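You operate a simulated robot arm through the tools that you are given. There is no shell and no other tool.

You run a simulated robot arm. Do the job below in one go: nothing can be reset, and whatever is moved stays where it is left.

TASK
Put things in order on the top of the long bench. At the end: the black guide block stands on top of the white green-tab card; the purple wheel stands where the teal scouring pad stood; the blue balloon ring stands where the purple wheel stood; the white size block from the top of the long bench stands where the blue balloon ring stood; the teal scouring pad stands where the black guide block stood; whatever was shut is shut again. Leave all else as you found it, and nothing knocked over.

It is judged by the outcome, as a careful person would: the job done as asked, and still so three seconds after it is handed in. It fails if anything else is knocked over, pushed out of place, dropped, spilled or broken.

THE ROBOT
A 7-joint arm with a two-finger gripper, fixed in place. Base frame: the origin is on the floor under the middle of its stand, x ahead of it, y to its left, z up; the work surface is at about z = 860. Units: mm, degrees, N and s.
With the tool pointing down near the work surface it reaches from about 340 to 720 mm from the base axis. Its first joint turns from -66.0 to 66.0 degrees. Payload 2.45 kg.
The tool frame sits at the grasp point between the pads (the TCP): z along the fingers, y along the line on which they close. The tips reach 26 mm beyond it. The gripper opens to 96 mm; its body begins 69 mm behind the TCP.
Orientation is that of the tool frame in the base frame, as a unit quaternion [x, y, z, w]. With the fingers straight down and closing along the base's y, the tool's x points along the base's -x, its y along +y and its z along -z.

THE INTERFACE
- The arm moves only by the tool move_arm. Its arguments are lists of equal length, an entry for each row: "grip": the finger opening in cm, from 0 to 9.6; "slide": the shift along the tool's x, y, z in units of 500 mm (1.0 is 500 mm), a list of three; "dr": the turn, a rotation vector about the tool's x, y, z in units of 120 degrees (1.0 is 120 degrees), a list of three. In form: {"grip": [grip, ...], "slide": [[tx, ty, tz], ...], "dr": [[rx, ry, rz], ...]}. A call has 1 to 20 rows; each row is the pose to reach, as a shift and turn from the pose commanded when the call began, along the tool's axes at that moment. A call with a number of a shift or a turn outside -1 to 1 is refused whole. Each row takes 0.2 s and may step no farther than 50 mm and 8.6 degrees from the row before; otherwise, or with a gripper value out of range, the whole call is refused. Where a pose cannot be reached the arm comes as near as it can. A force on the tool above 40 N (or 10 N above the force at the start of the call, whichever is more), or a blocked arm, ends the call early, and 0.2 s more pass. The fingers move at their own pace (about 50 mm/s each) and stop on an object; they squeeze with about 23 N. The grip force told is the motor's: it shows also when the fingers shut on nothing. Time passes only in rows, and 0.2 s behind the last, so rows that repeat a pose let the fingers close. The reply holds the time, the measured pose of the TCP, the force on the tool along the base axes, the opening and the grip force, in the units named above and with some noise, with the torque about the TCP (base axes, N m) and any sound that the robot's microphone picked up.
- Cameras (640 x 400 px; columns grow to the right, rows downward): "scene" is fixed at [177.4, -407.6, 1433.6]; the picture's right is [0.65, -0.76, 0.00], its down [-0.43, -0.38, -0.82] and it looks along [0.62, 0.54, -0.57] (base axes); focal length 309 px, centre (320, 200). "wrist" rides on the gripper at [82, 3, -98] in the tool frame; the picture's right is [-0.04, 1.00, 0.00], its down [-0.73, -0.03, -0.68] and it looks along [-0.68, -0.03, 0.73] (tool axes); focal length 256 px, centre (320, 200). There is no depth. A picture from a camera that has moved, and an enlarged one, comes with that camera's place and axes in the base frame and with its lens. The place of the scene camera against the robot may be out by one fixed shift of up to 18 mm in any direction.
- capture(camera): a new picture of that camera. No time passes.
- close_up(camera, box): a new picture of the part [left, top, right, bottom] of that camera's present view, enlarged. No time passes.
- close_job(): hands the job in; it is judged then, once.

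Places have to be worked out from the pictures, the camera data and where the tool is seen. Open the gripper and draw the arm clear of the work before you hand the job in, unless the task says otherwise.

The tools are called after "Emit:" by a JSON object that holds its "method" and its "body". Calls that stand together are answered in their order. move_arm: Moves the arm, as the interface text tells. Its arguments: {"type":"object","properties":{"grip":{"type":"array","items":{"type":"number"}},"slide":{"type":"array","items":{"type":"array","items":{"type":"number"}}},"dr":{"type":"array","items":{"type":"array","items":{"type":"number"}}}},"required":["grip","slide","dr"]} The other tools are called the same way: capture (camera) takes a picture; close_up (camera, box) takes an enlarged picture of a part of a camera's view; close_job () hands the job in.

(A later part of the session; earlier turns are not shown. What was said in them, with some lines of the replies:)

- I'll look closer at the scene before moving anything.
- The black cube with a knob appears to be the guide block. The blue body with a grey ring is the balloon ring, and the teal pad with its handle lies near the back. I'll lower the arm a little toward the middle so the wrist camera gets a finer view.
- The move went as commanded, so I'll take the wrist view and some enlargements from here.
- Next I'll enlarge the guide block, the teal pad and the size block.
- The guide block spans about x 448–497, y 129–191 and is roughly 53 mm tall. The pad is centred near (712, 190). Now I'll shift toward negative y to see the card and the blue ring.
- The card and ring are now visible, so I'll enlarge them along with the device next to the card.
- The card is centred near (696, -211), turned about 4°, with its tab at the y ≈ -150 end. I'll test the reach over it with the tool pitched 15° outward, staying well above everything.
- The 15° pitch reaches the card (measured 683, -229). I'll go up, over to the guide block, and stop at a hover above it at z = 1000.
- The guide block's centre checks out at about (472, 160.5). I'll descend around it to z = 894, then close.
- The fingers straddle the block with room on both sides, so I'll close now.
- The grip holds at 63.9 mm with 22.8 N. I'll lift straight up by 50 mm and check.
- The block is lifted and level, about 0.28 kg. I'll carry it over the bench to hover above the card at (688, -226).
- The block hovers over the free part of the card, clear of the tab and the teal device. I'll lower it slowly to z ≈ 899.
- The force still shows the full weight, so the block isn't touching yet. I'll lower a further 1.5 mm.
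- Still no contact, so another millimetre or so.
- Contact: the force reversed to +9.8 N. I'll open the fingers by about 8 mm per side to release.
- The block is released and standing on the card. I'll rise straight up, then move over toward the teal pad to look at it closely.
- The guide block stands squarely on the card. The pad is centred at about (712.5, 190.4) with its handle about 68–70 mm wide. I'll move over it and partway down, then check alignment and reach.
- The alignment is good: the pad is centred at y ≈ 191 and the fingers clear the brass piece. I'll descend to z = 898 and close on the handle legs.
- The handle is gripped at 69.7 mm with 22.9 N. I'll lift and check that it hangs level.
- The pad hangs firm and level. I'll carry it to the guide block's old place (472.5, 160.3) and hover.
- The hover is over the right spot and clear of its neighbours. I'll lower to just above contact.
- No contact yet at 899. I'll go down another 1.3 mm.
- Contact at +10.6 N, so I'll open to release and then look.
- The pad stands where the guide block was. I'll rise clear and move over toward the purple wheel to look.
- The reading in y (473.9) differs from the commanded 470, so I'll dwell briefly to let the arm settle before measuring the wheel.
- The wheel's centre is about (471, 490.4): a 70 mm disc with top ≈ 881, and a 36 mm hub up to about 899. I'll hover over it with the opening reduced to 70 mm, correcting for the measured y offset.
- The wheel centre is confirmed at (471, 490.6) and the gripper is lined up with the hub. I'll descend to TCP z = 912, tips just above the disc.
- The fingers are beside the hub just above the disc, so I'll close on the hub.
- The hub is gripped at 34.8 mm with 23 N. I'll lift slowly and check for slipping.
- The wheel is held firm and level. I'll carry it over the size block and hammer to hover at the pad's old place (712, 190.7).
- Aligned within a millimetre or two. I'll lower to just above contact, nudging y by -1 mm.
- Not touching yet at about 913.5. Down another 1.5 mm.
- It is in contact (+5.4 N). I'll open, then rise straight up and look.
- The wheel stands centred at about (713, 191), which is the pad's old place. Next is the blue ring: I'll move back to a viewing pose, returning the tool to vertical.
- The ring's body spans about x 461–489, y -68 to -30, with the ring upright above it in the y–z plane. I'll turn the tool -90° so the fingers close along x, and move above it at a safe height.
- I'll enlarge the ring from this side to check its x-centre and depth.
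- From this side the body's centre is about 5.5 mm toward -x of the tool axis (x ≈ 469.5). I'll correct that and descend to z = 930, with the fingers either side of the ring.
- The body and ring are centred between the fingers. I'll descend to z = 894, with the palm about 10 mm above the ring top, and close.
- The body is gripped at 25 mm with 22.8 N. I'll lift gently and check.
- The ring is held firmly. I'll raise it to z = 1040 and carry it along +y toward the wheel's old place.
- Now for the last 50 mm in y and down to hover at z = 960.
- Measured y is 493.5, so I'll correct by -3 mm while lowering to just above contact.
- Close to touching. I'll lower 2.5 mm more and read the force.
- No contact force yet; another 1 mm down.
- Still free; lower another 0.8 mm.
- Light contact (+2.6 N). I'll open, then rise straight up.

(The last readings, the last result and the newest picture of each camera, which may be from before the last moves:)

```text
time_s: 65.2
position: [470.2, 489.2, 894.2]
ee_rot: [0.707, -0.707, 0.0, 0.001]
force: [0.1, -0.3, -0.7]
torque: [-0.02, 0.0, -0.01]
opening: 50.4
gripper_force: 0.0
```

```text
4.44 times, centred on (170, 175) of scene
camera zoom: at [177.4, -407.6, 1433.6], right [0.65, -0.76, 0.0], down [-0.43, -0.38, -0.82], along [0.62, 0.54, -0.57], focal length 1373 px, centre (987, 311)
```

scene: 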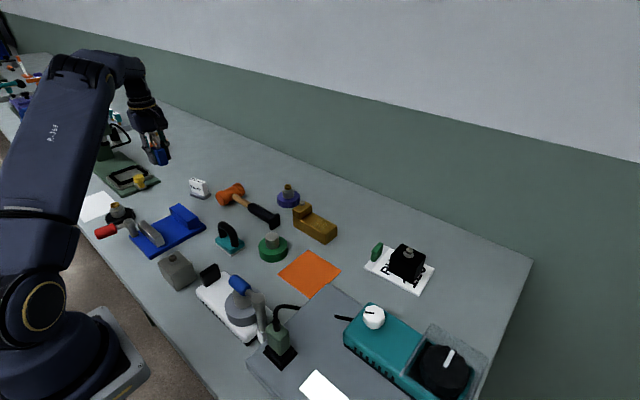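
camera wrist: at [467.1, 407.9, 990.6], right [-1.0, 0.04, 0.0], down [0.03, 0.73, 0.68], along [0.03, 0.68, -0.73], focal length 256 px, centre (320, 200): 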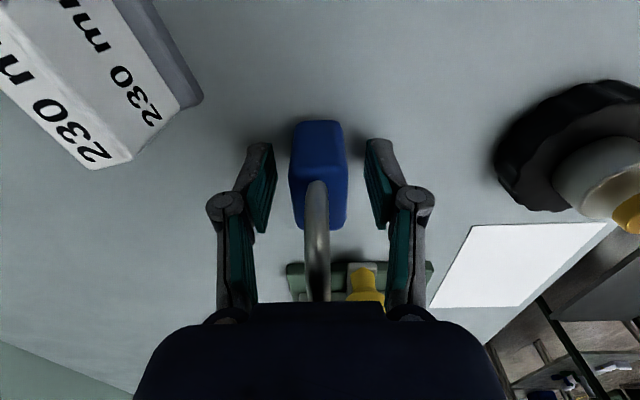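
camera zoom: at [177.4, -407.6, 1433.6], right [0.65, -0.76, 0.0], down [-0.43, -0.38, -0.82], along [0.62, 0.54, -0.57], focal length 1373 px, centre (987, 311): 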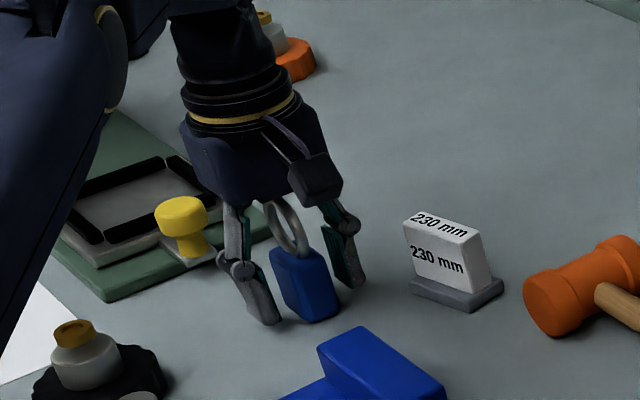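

The ring stands upright on the wheel's old place. I'll rise, then move over the size block with an extra 12° turn to match it.

Emit:
{"method": "move_arm", "body": {"grip": [5.0, 5.0, 5.0, 6.0, 6.4, 6.4, 6.4, 6.4], "slide": [[0, 0, -0.09], [0, 0, -0.17], [0, 0, -0.235], [0.0395, -0.0577, -0.235], [0.0789, -0.1153, -0.235], [0.1184, -0.173, -0.235], [0.1184, -0.173, -0.235], [0.1184, -0.173, -0.235]], "dr": [[0, 0, 0], [0, 0, 0], [0, 0, 0], [0, 0, -0.0342], [0, 0, -0.0683], [0, 0, -0.1025], [0, 0, -0.1025], [0, 0, -0.1025]]}}

Emit:
{"method": "capture", "body": {"camera": "wrist"}}

Emit:
{"method": "close_up", "body": {"camera": "wrist", "box": [256, 40, 384, 120]}}

Emit:
{"method": "close_up", "body": {"camera": "scene", "box": [110, 90, 270, 230]}}

```text
time_s: 67.0
position: [551.3, 425.1, 1009.6]
ee_rot: [0.779, -0.627, 0.0, 0.0]
force: [0.3, -0.4, 1.0]
torque: [-0.02, 0.03, -0.01]
opening: 64.1
gripper_force: 0.0
out of reach, approached as far as the arm can: row 6, 7, 8
```

```text
taken
camera wrist: at [566.3, 346.1, 1107.5], right [-0.98, -0.17, 0.0], down [-0.13, 0.72, 0.68], along [-0.12, 0.67, -0.73], focal length 256 px, centre (320, 200)
```

wrist: 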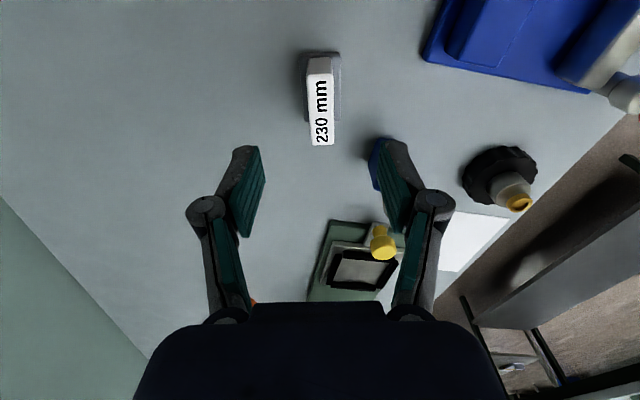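

```text
5.00 times, centred on (320, 80) of wrist
camera zoom: at [566.3, 346.1, 1107.5], right [-0.98, -0.17, 0.0], down [-0.13, 0.72, 0.68], along [-0.12, 0.67, -0.73], focal length 1280 px, centre (320, 800)
```

zoom: 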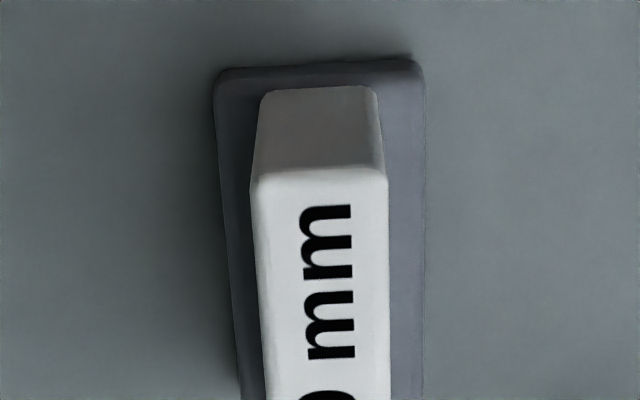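

```text
2.86 times, centred on (190, 160) of scene
camera zoom: at [177.4, -407.6, 1433.6], right [0.65, -0.76, 0.0], down [-0.43, -0.38, -0.82], along [0.62, 0.54, -0.57], focal length 883 px, centre (691, 314)
```

zoom: 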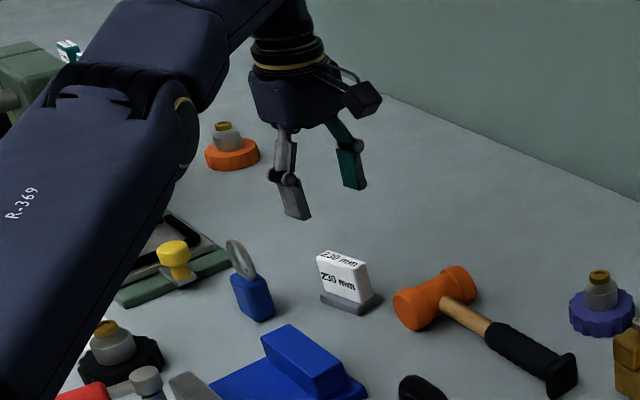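

The pose at z = 1010 was just beyond reach, so the arm stopped at about (551.5, 426). That is already nearly aligned with the block, whose yaw matches to within a degree. I'll set a reachable target there and descend to z = 940.

Emit:
{"method": "move_arm", "body": {"grip": [6.4, 6.4, 6.4, 6.4, 6.4], "slide": [[0.001, 0.0128, 0.01], [0.001, 0.0128, 0.08], [0.001, 0.0128, 0.14], [0.001, 0.0128, 0.14], [0.001, 0.0128, 0.14]], "dr": [[0, 0, 0], [0, 0, 0], [0, 0, 0], [0, 0, 0], [0, 0, 0]]}}

Emit:
{"method": "capture", "body": {"camera": "wrist"}}

Emit:
{"method": "close_up", "body": {"camera": "scene", "box": [150, 120, 270, 220]}}

```text
time_s: 68.2
position: [547.7, 423.0, 940.3]
ee_rot: [0.778, -0.628, 0.0, -0.001]
force: [-0.1, 0.0, -0.2]
torque: [-0.01, -0.03, 0.02]
opening: 63.8
gripper_force: 0.0
```

```text
taken
camera wrist: at [561.6, 342.9, 1038.5], right [-0.98, -0.17, 0.0], down [-0.13, 0.72, 0.68], along [-0.12, 0.67, -0.73], focal length 256 px, centre (320, 200)
```

wrist: 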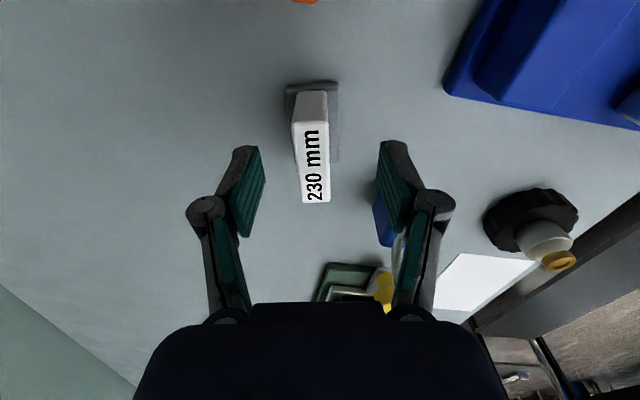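

```text
4.00 times, centred on (210, 170) of scene
camera zoom: at [177.4, -407.6, 1433.6], right [0.65, -0.76, 0.0], down [-0.43, -0.38, -0.82], along [0.62, 0.54, -0.57], focal length 1236 px, centre (760, 320)
```

zoom: 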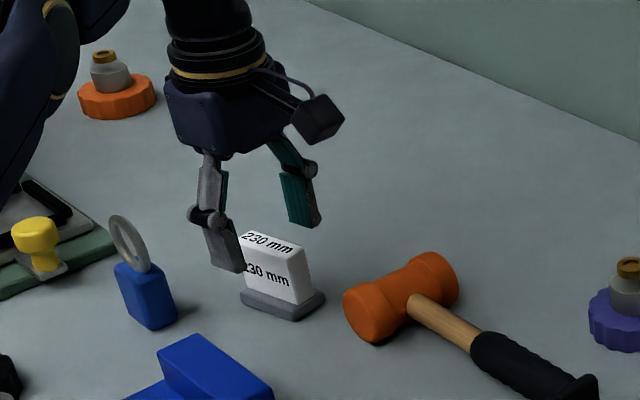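

The commanded pose had been clamped to the reached one, so the tool is now about 5 mm off. I'll enlarge to measure the offset.

Emit:
{"method": "close_up", "body": {"camera": "wrist", "box": [256, 70, 416, 220]}}

```text
2.67 times, centred on (336, 145) of wrist
camera zoom: at [561.6, 342.9, 1038.5], right [-0.98, -0.17, 0.0], down [-0.13, 0.72, 0.68], along [-0.12, 0.67, -0.73], focal length 683 px, centre (277, 347)
```

zoom: 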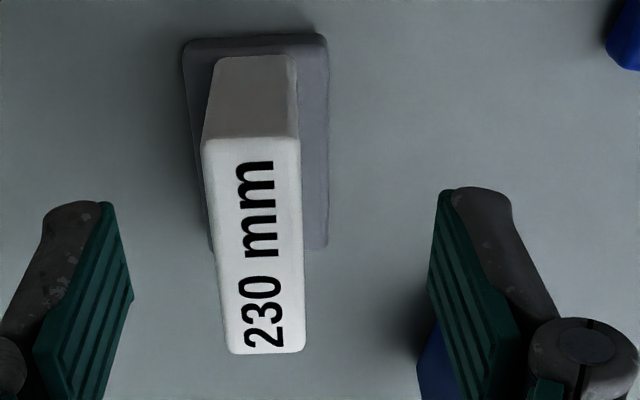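

The block's centre is about 4 mm in -y' and 9 mm in -x' of the tool frame from the TCP. I'll shift toward it within reach, at the same height.

Emit:
{"method": "move_arm", "body": {"grip": [6.0, 6.0, 6.0], "slide": [[-0.014, -0.0084, 0.01], [-0.014, -0.0084, 0.02], [-0.014, -0.0084, 0.02]], "dr": [[0, 0, 0], [0, 0, 0], [0, 0, 0]]}}

Emit:
{"method": "close_up", "body": {"camera": "wrist", "box": [256, 70, 416, 220]}}

```text
time_s: 69.0
position: [548.5, 431.4, 930.5]
ee_rot: [0.779, -0.628, 0.0, 0.0]
force: [1.0, 0.7, -0.2]
torque: [0.0, -0.01, -0.01]
opening: 60.2
gripper_force: 0.0
```

```text
2.67 times, centred on (336, 145) of wrist
camera zoom: at [563.2, 352.1, 1027.8], right [-0.98, -0.17, 0.0], down [-0.13, 0.72, 0.68], along [-0.12, 0.67, -0.73], focal length 683 px, centre (277, 347)
```

zoom: 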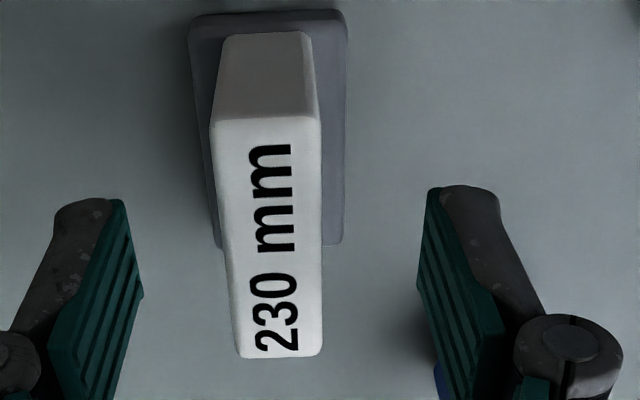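

The block is now centred between the fingers within half a millimetre. I'll descend to z ≈ 897.5 and close.

Emit:
{"method": "move_arm", "body": {"grip": [6.0, 6.0, 6.0, 5.0, 4.0, 3.0, 2.0, 1.4, 1.4, 1.4], "slide": [[0, 0, 0.025], [0, 0, 0.05], [0, 0, 0.065], [0, 0, 0.065], [0, 0, 0.065], [0, 0, 0.065], [0, 0, 0.065], [0, 0, 0.065], [0, 0, 0.065], [0, 0, 0.065]], "dr": [[0, 0, 0], [0, 0, 0], [0, 0, 0], [0, 0, 0], [0, 0, 0], [0, 0, 0], [0, 0, 0], [0, 0, 0], [0, 0, 0], [0, 0, 0]]}}

Emit:
{"method": "capture", "body": {"camera": "wrist"}}

Emit:
{"method": "close_up", "body": {"camera": "scene", "box": [150, 130, 270, 220]}}

```text
time_s: 71.2
position: [548.6, 432.2, 898.6]
ee_rot: [0.779, -0.627, 0.0, 0.0]
force: [0.9, -0.2, 2.2]
torque: [-0.02, -0.02, 0.0]
opening: 19.1
gripper_force: 23.5
```

```text
taken
camera wrist: at [563.1, 352.5, 995.5], right [-0.98, -0.17, 0.0], down [-0.13, 0.72, 0.68], along [-0.12, 0.67, -0.73], focal length 256 px, centre (320, 200)
```

wrist: 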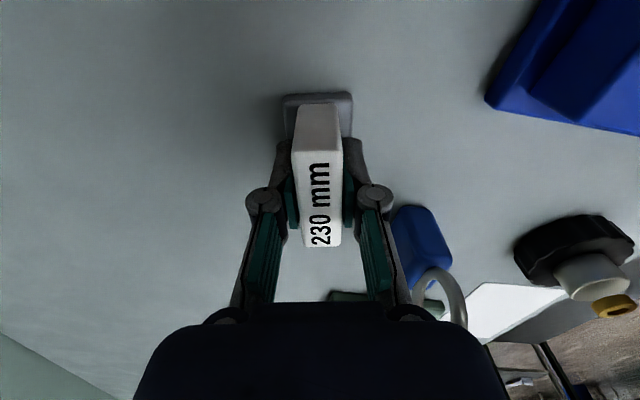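

```text
4.44 times, centred on (210, 175) of scene
camera zoom: at [177.3, -407.6, 1433.6], right [0.65, -0.76, 0.0], down [-0.43, -0.38, -0.82], along [0.62, 0.54, -0.57], focal length 1373 px, centre (809, 311)
```

zoom: 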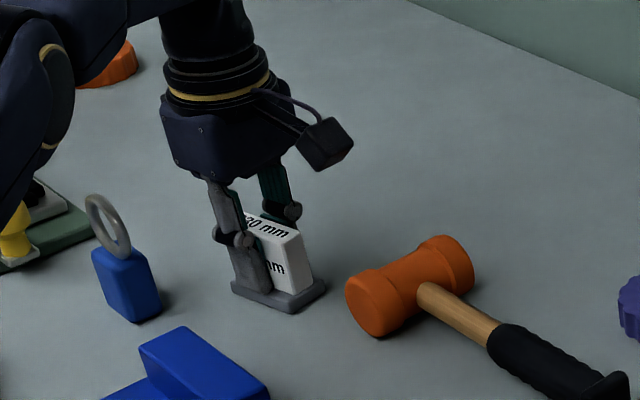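

The size block is gripped at 19 mm with 23.5 N. I'll lift it slightly, then pull inward and up to stay within reach.

Emit:
{"method": "move_arm", "body": {"grip": [1.4, 1.4, 1.4, 1.4, 1.4, 1.4], "slide": [[0, 0, -0.024], [0.0015, 0.0024, -0.074], [0.0205, 0.0372, -0.15], [0.0387, 0.076, -0.236], [0.0387, 0.076, -0.236], [0.0387, 0.076, -0.236]], "dr": [[0, 0, 0], [0, 0, 0], [0, 0, 0], [0, 0, 0], [0, 0, 0], [0, 0, 0]]}}

Emit:
{"method": "capture", "body": {"camera": "wrist"}}

Emit:
{"method": "capture", "body": {"camera": "scene"}}

```text
time_s: 72.6
position: [514.9, 404.9, 1015.9]
ee_rot: [0.779, -0.627, 0.0, -0.001]
force: [0.4, -0.6, -1.2]
torque: [0.0, -0.02, -0.02]
opening: 19.0
gripper_force: 23.8
```

```text
taken
camera wrist: at [530.0, 325.5, 1113.2], right [-0.98, -0.17, 0.0], down [-0.13, 0.72, 0.68], along [-0.12, 0.67, -0.73], focal length 256 px, centre (320, 200)
```

wrist: 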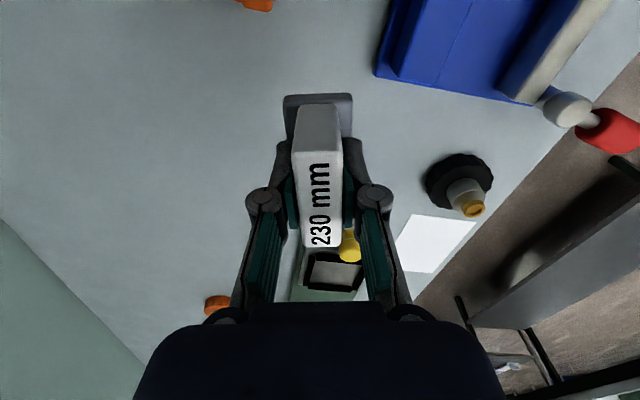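

```text
taken
```

scene: 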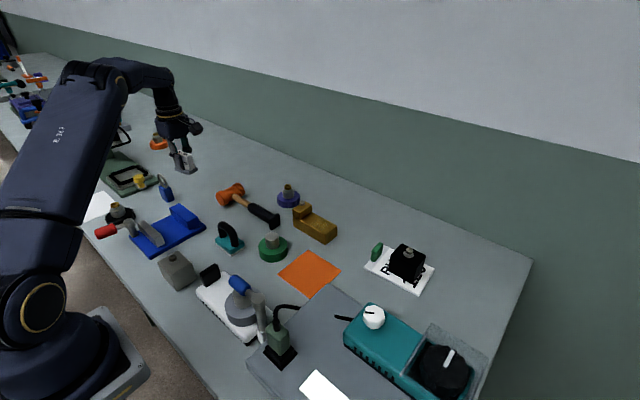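

The block is held and clear. I'll carry it over to the ring's old place, turning back 12° on the way.

Emit:
{"method": "move_arm", "body": {"grip": [1.4, 1.4, 1.4, 1.4, 1.4, 1.4, 1.4, 1.4, 1.4, 1.4, 1.4, 1.4], "slide": [[0.0866, 0.0289, -0.004], [0.1733, 0.0578, -0.008], [0.2599, 0.0866, -0.012], [0.3466, 0.1155, -0.016], [0.4332, 0.1444, -0.02], [0.5198, 0.1733, -0.024], [0.6065, 0.2022, -0.028], [0.6931, 0.231, -0.032], [0.7798, 0.2599, -0.036], [0.8664, 0.2888, -0.04], [0.8664, 0.2888, -0.04], [0.8664, 0.2888, -0.04]], "dr": [[0, 0, 0.0103], [0, 0, 0.0205], [0, 0, 0.0308], [0, 0, 0.041], [0, 0, 0.0513], [0, 0, 0.0615], [0, 0, 0.0718], [0, 0, 0.082], [0, 0, 0.0923], [0, 0, 0.1025], [0, 0, 0.1025], [0, 0, 0.1025]]}}

Emit:
{"method": "capture", "body": {"camera": "wrist"}}

Emit:
{"method": "capture", "body": {"camera": "scene"}}

```text
time_s: 75.2
position: [467.0, -47.9, 1036.0]
ee_rot: [-0.707, 0.708, 0.0, 0.0]
force: [0.3, -0.2, 0.9]
torque: [0.03, -0.03, 0.03]
opening: 19.1
gripper_force: 23.0
```

```text
taken
camera wrist: at [463.9, -129.6, 1133.9], right [-1.0, 0.04, 0.0], down [0.03, 0.73, 0.68], along [0.03, 0.68, -0.73], focal length 256 px, centre (320, 200)
```

wrist: 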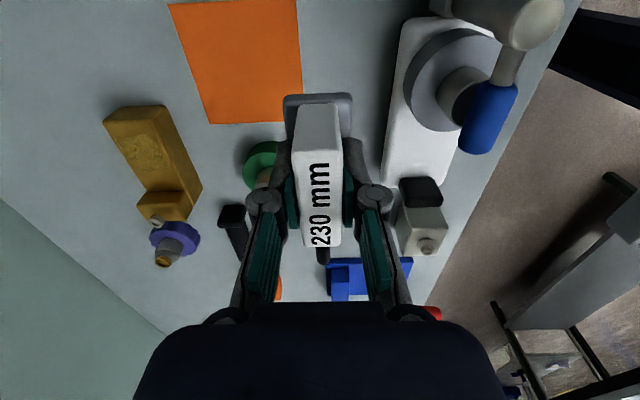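

```text
taken
```

scene: 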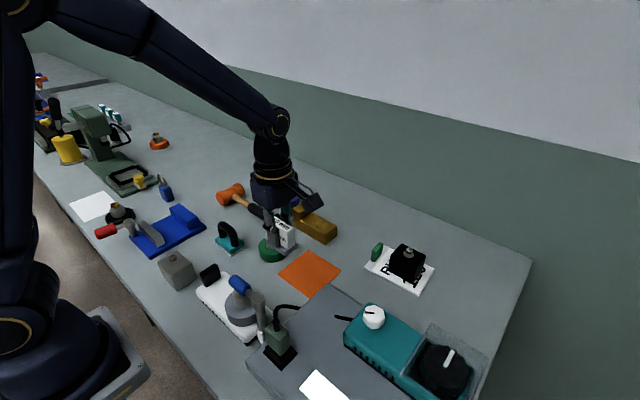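

I'll descend partway (z ≈ 925) over the spot and check alignment against the orange sheet's edge.

Emit:
{"method": "move_arm", "body": {"grip": [1.4, 1.4, 1.4, 1.4, 1.4], "slide": [[0.002, 0.001, 0.08], [0.002, 0.001, 0.15], [0.002, 0.001, 0.222], [0.002, 0.001, 0.222], [0.002, 0.001, 0.222]], "dr": [[0, 0, 0], [0, 0, 0], [0, 0, 0], [0, 0, 0], [0, 0, 0]]}}

Emit:
{"method": "capture", "body": {"camera": "wrist"}}

Emit:
{"method": "close_up", "body": {"camera": "wrist", "box": [240, 60, 400, 160]}}

Emit:
{"method": "close_up", "body": {"camera": "scene", "box": [230, 210, 350, 310]}}

```text
time_s: 76.4
position: [464.5, -49.9, 923.8]
ee_rot: [0.707, -0.707, 0.0, 0.0]
force: [-0.6, -0.1, 0.1]
torque: [-0.02, 0.0, -0.02]
opening: 19.1
gripper_force: 23.1
```

```text
taken
camera wrist: at [462.4, -132.0, 1021.5], right [-1.0, 0.04, 0.0], down [0.03, 0.73, 0.68], along [0.03, 0.68, -0.73], focal length 256 px, centre (320, 200)
```

wrist: 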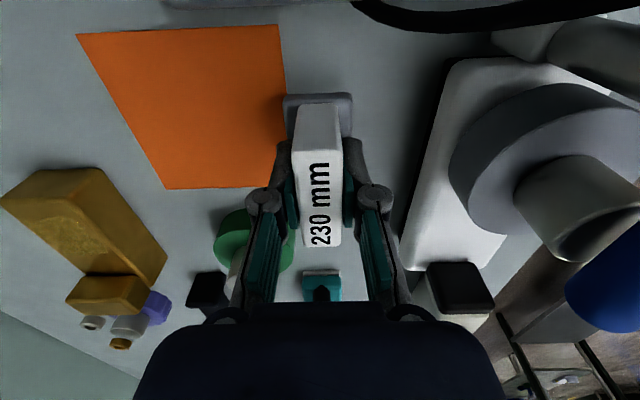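

```text
4.00 times, centred on (320, 110) of wrist
camera zoom: at [462.4, -132.0, 1021.5], right [-1.0, 0.04, 0.0], down [0.03, 0.73, 0.68], along [0.03, 0.68, -0.73], focal length 1024 px, centre (320, 560)
```

zoom: 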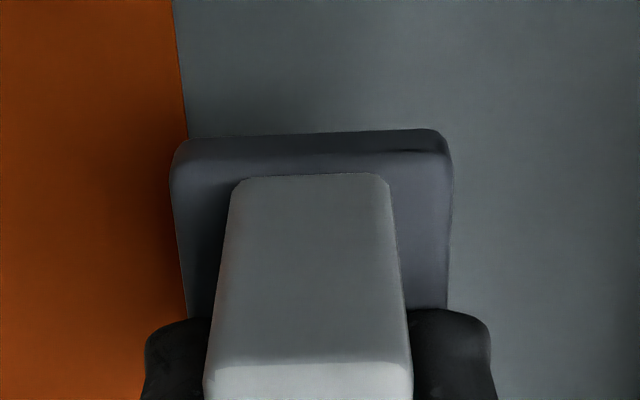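

```text
4.00 times, centred on (290, 260) of scene
camera zoom: at [177.4, -407.6, 1433.6], right [0.65, -0.76, 0.0], down [-0.43, -0.38, -0.82], along [0.62, 0.54, -0.57], focal length 1236 px, centre (440, -40)
```

zoom: 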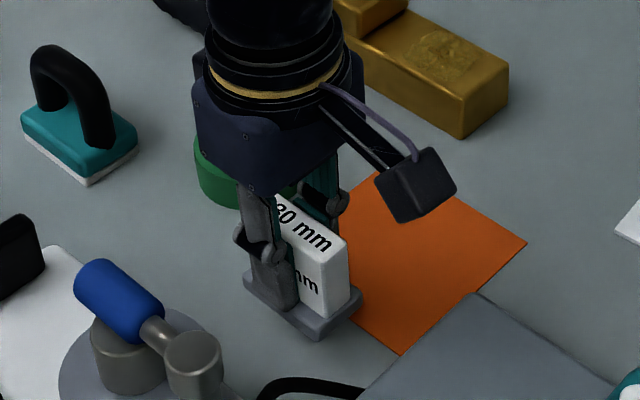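

The base will land with its edge just short of the sheet (sheet edge x ≈ 485.4, base to about 484). I'll lower to just above contact.

Emit:
{"method": "move_arm", "body": {"grip": [1.4, 1.4, 1.4, 1.4], "slide": [[0, -0.001, 0.025], [0, -0.001, 0.042], [0, -0.001, 0.047], [0, -0.001, 0.047]], "dr": [[0, 0, 0], [0, 0, 0], [0, 0, 0], [0, 0, 0]]}}

```text
time_s: 77.4
position: [466.0, -50.3, 902.5]
ee_rot: [-0.707, 0.707, 0.0, -0.001]
force: [0.6, -0.8, -0.2]
torque: [0.01, -0.01, 0.0]
opening: 19.4
gripper_force: 22.8
```

Not touching yet at z ≈ 901–902. I'll lower about 2.5 mm.

Emit:
{"method": "move_arm", "body": {"grip": [1.4, 1.4, 1.4], "slide": [[0, 0, 0.003], [0, 0, 0.005], [0, 0, 0.005]], "dr": [[0, 0, 0], [0, 0, 0], [0, 0, 0]]}}

```text
time_s: 78.2
position: [467.1, -49.3, 898.4]
ee_rot: [0.707, -0.707, 0.0, 0.001]
force: [0.0, -1.2, 0.3]
torque: [0.01, -0.01, 0.02]
opening: 19.0
gripper_force: 22.8
```

Another millimetre.

Emit:
{"method": "move_arm", "body": {"grip": [1.4, 1.4, 1.4], "slide": [[0, 0, 0.001], [0, 0, 0.002], [0, 0, 0.002]], "dr": [[0, 0, 0], [0, 0, 0], [0, 0, 0]]}}

```text
time_s: 79.0
position: [466.1, -49.6, 896.8]
ee_rot: [0.707, -0.707, 0.0, 0.0]
force: [-1.5, 1.4, 9.2]
torque: [0.05, 0.05, -0.04]
opening: 19.1
gripper_force: 22.9
```

Contact at +9.2 N. I'll open gently and check.

Emit:
{"method": "move_arm", "body": {"grip": [2.4, 3.0, 3.6, 4.2, 4.6, 4.6], "slide": [[0, 0, 0], [0, 0, 0], [0, 0, 0], [0, 0, 0], [0, 0, 0], [0, 0, 0]], "dr": [[0, 0, 0], [0, 0, 0], [0, 0, 0], [0, 0, 0], [0, 0, 0], [0, 0, 0]]}}

Emit:
{"method": "capture", "body": {"camera": "wrist"}}

Emit:
{"method": "close_up", "body": {"camera": "scene", "box": [230, 210, 350, 310]}}

```text
time_s: 80.4
position: [465.6, -49.6, 898.0]
ee_rot: [0.708, -0.707, -0.001, 0.0]
force: [-0.4, 0.1, 0.8]
torque: [0.0, -0.01, 0.0]
opening: 45.7
gripper_force: 0.1
```

```text
taken
camera wrist: at [463.1, -131.4, 995.2], right [-1.0, 0.04, 0.0], down [0.03, 0.73, 0.68], along [0.03, 0.68, -0.73], focal length 256 px, centre (320, 200)
```

wrist: 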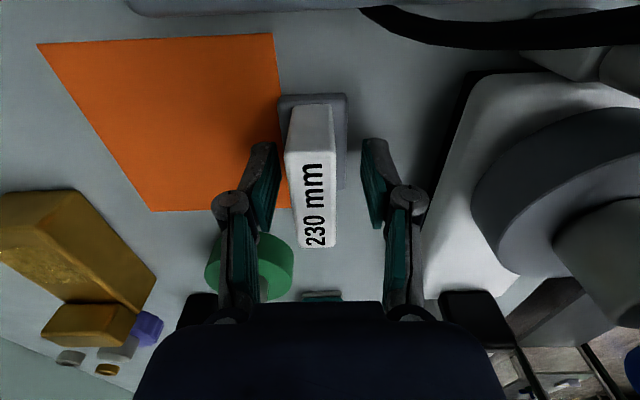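

```text
4.00 times, centred on (290, 260) of scene
camera zoom: at [177.4, -407.6, 1433.6], right [0.65, -0.76, 0.0], down [-0.43, -0.38, -0.82], along [0.62, 0.54, -0.57], focal length 1236 px, centre (440, -40)
```

zoom: 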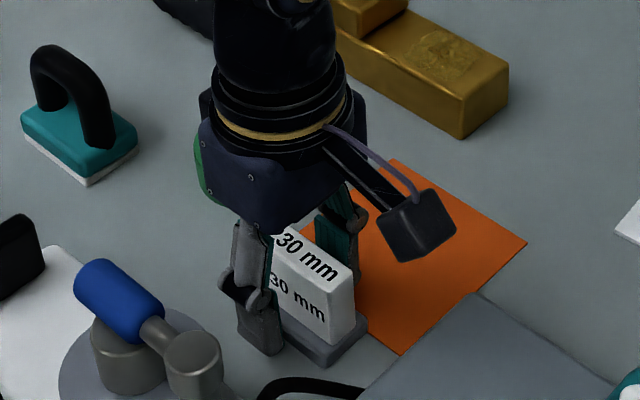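

The block stands; it shifted 2–3 mm toward +x on release, nearer the ring's true centre. I'll rise straight up and inspect it.

Emit:
{"method": "move_arm", "body": {"grip": [4.6, 4.6, 4.6, 6.0, 6.0], "slide": [[0, 0, -0.09], [0, 0, -0.18], [0, 0, -0.27], [0, 0, -0.28], [0, 0, -0.28]], "dr": [[0, 0, 0], [0, 0, 0], [0, 0, 0], [0, 0, 0], [0, 0, 0]]}}

Emit:
{"method": "close_up", "body": {"camera": "wrist", "box": [240, 30, 400, 130]}}

Emit:
{"method": "close_up", "body": {"camera": "scene", "box": [240, 220, 340, 310]}}

```text
time_s: 81.6
position: [466.2, -50.2, 1038.4]
ee_rot: [0.707, -0.707, 0.0, 0.0]
force: [-0.3, -0.5, 0.1]
torque: [-0.02, -0.01, -0.03]
opening: 59.9
gripper_force: 0.0
```

```text
4.00 times, centred on (320, 80) of wrist
camera zoom: at [463.8, -130.8, 1135.1], right [-1.0, 0.04, 0.0], down [0.03, 0.73, 0.68], along [0.03, 0.68, -0.73], focal length 1024 px, centre (320, 680)
```

zoom: 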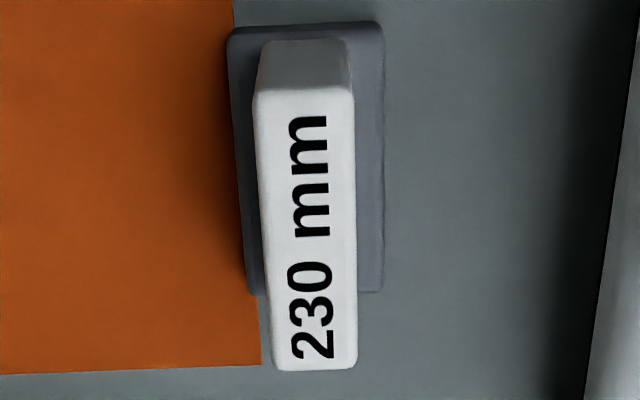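

```text
4.44 times, centred on (290, 265) of scene
camera zoom: at [177.4, -407.6, 1433.6], right [0.65, -0.76, 0.0], down [-0.43, -0.38, -0.82], along [0.62, 0.54, -0.57], focal length 1373 px, centre (453, -89)
```

zoom: 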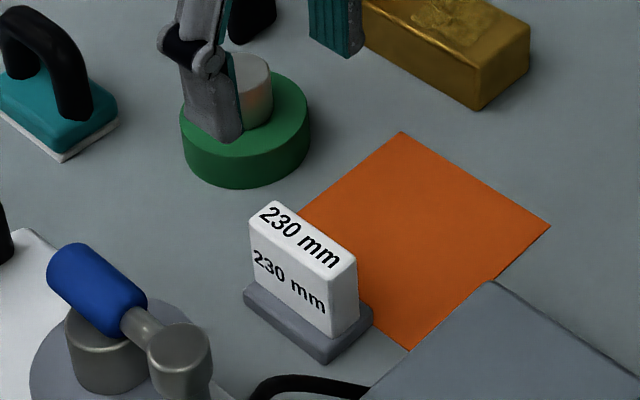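

The size block stands upright, centred near (469, -50), the ring's old place. I'll draw the arm back up to its starting pose and then inspect the whole bench.

Emit:
{"method": "move_arm", "body": {"grip": [6.0, 6.0, 7.0, 8.0, 9.0, 9.6, 9.6, 9.6, 9.6, 9.6, 9.6, 9.6, 9.6], "slide": [[-0.0269, 0.0216, -0.0364], [-0.0538, 0.0432, -0.0728], [-0.0807, 0.0648, -0.1092], [-0.1076, 0.0864, -0.1456], [-0.1345, 0.108, -0.182], [-0.1614, 0.1296, -0.2184], [-0.1883, 0.1512, -0.2548], [-0.2152, 0.1728, -0.2912], [-0.2421, 0.1944, -0.3276], [-0.269, 0.216, -0.364], [-0.296, 0.238, -0.4], [-0.296, 0.238, -0.4], [-0.296, 0.238, -0.4]], "dr": [[0, 0, 0.0682], [0, 0, 0.1364], [0, 0, 0.2046], [0, 0, 0.2727], [0, 0, 0.3409], [0, 0, 0.4091], [0, 0, 0.4773], [0, 0, 0.5455], [0, 0, 0.6136], [0, 0, 0.6818], [0, 0, 0.75], [0, 0, 0.75], [0, 0, 0.75]]}}

Emit:
{"method": "capture", "body": {"camera": "wrist"}}

Emit:
{"method": "capture", "body": {"camera": "scene"}}

Emit:
{"method": "close_up", "body": {"camera": "scene", "box": [60, 150, 260, 275]}}

Emit:
{"method": "close_up", "body": {"camera": "scene", "box": [200, 160, 450, 316]}}

```text
time_s: 84.4
position: [348.5, 97.5, 1236.8]
ee_rot: [-0.001, 1.0, 0.0, 0.0]
force: [0.5, -0.5, 0.6]
torque: [0.01, -0.01, -0.03]
opening: 95.9
gripper_force: 0.0
```

```text
taken
camera wrist: at [266.8, 101.6, 1334.0], right [0.04, 1.0, 0.0], down [0.73, -0.03, 0.68], along [0.68, -0.03, -0.73], focal length 256 px, centre (320, 200)
```

wrist: 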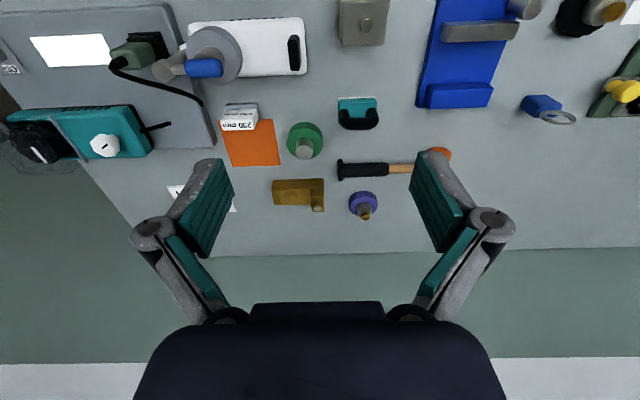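

```text
taken
```

scene: 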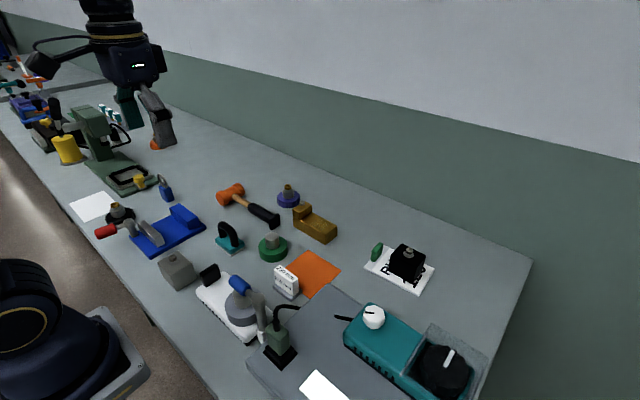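

```text
3.20 times, centred on (160, 212) of scene
camera zoom: at [177.4, -407.6, 1433.6], right [0.65, -0.76, 0.0], down [-0.43, -0.38, -0.82], along [0.62, 0.54, -0.57], focal length 989 px, centre (832, 160)
```

zoom: 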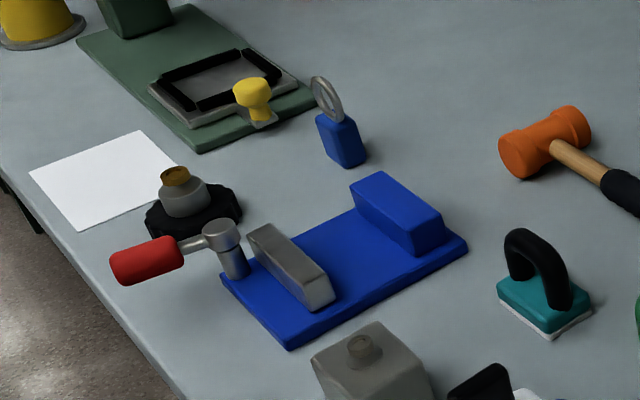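

```text
2.56 times, centred on (325, 238) of scene
camera zoom: at [177.4, -407.6, 1433.6], right [0.65, -0.76, 0.0], down [-0.43, -0.38, -0.82], along [0.62, 0.54, -0.57], focal length 791 px, centre (307, 103)
```

zoom: 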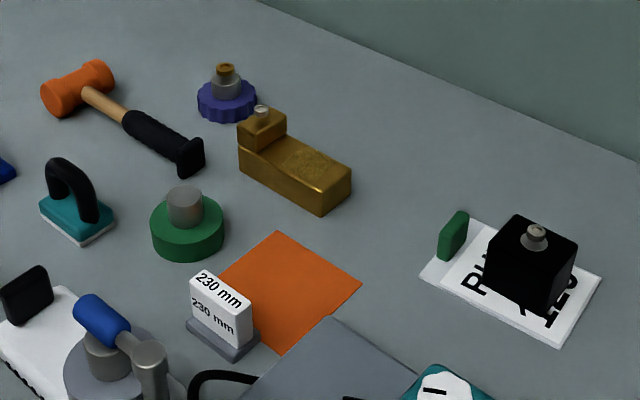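

The pictures show all five items standing upright in their requested places. The card, sheet, hammer, brass piece, fixture and devices are unchanged from the first picture. Nothing was opened, the gripper is open and the arm is clear, so I'm handing the job in.

Emit:
{"method": "close_job", "body": {}}

```text
The job is handed in.
```

The job is done and handed in; I don't have the judge's result. The last pictures, taken just before handing in, showed all five items upright in their places:

| Item | Now stands | Position (x, y, mm) |
|---|---|---|
| Black guide block | On top of the white green-tab card, clear of its tab | about (688, -226) |
| Purple wheel | Where the teal scouring pad stood | about (713, 191) |
| Blue balloon ring | Where the purple wheel stood | about (470, 489) |
| White size block | Where the blue balloon ring stood | about (469, -50) |
| Teal scouring pad | Where the black guide block stood | about (472, 160) |

- **Accuracy:** each item is within a few millimetres of its target spot, judged from the camera pictures and arm readings.
- **Size block:** it slid 2–3 mm when released, and its base may overlap the edge of the orange sheet by a millimetre or two. It stands level, and the sheet did not appear to move.
- **Everything else:** nothing was knocked over, and the other items look unmoved compared with the first pictures. I opened nothing, so there was nothing to shut again.
- **Arm:** it is back at its starting pose with the gripper open.
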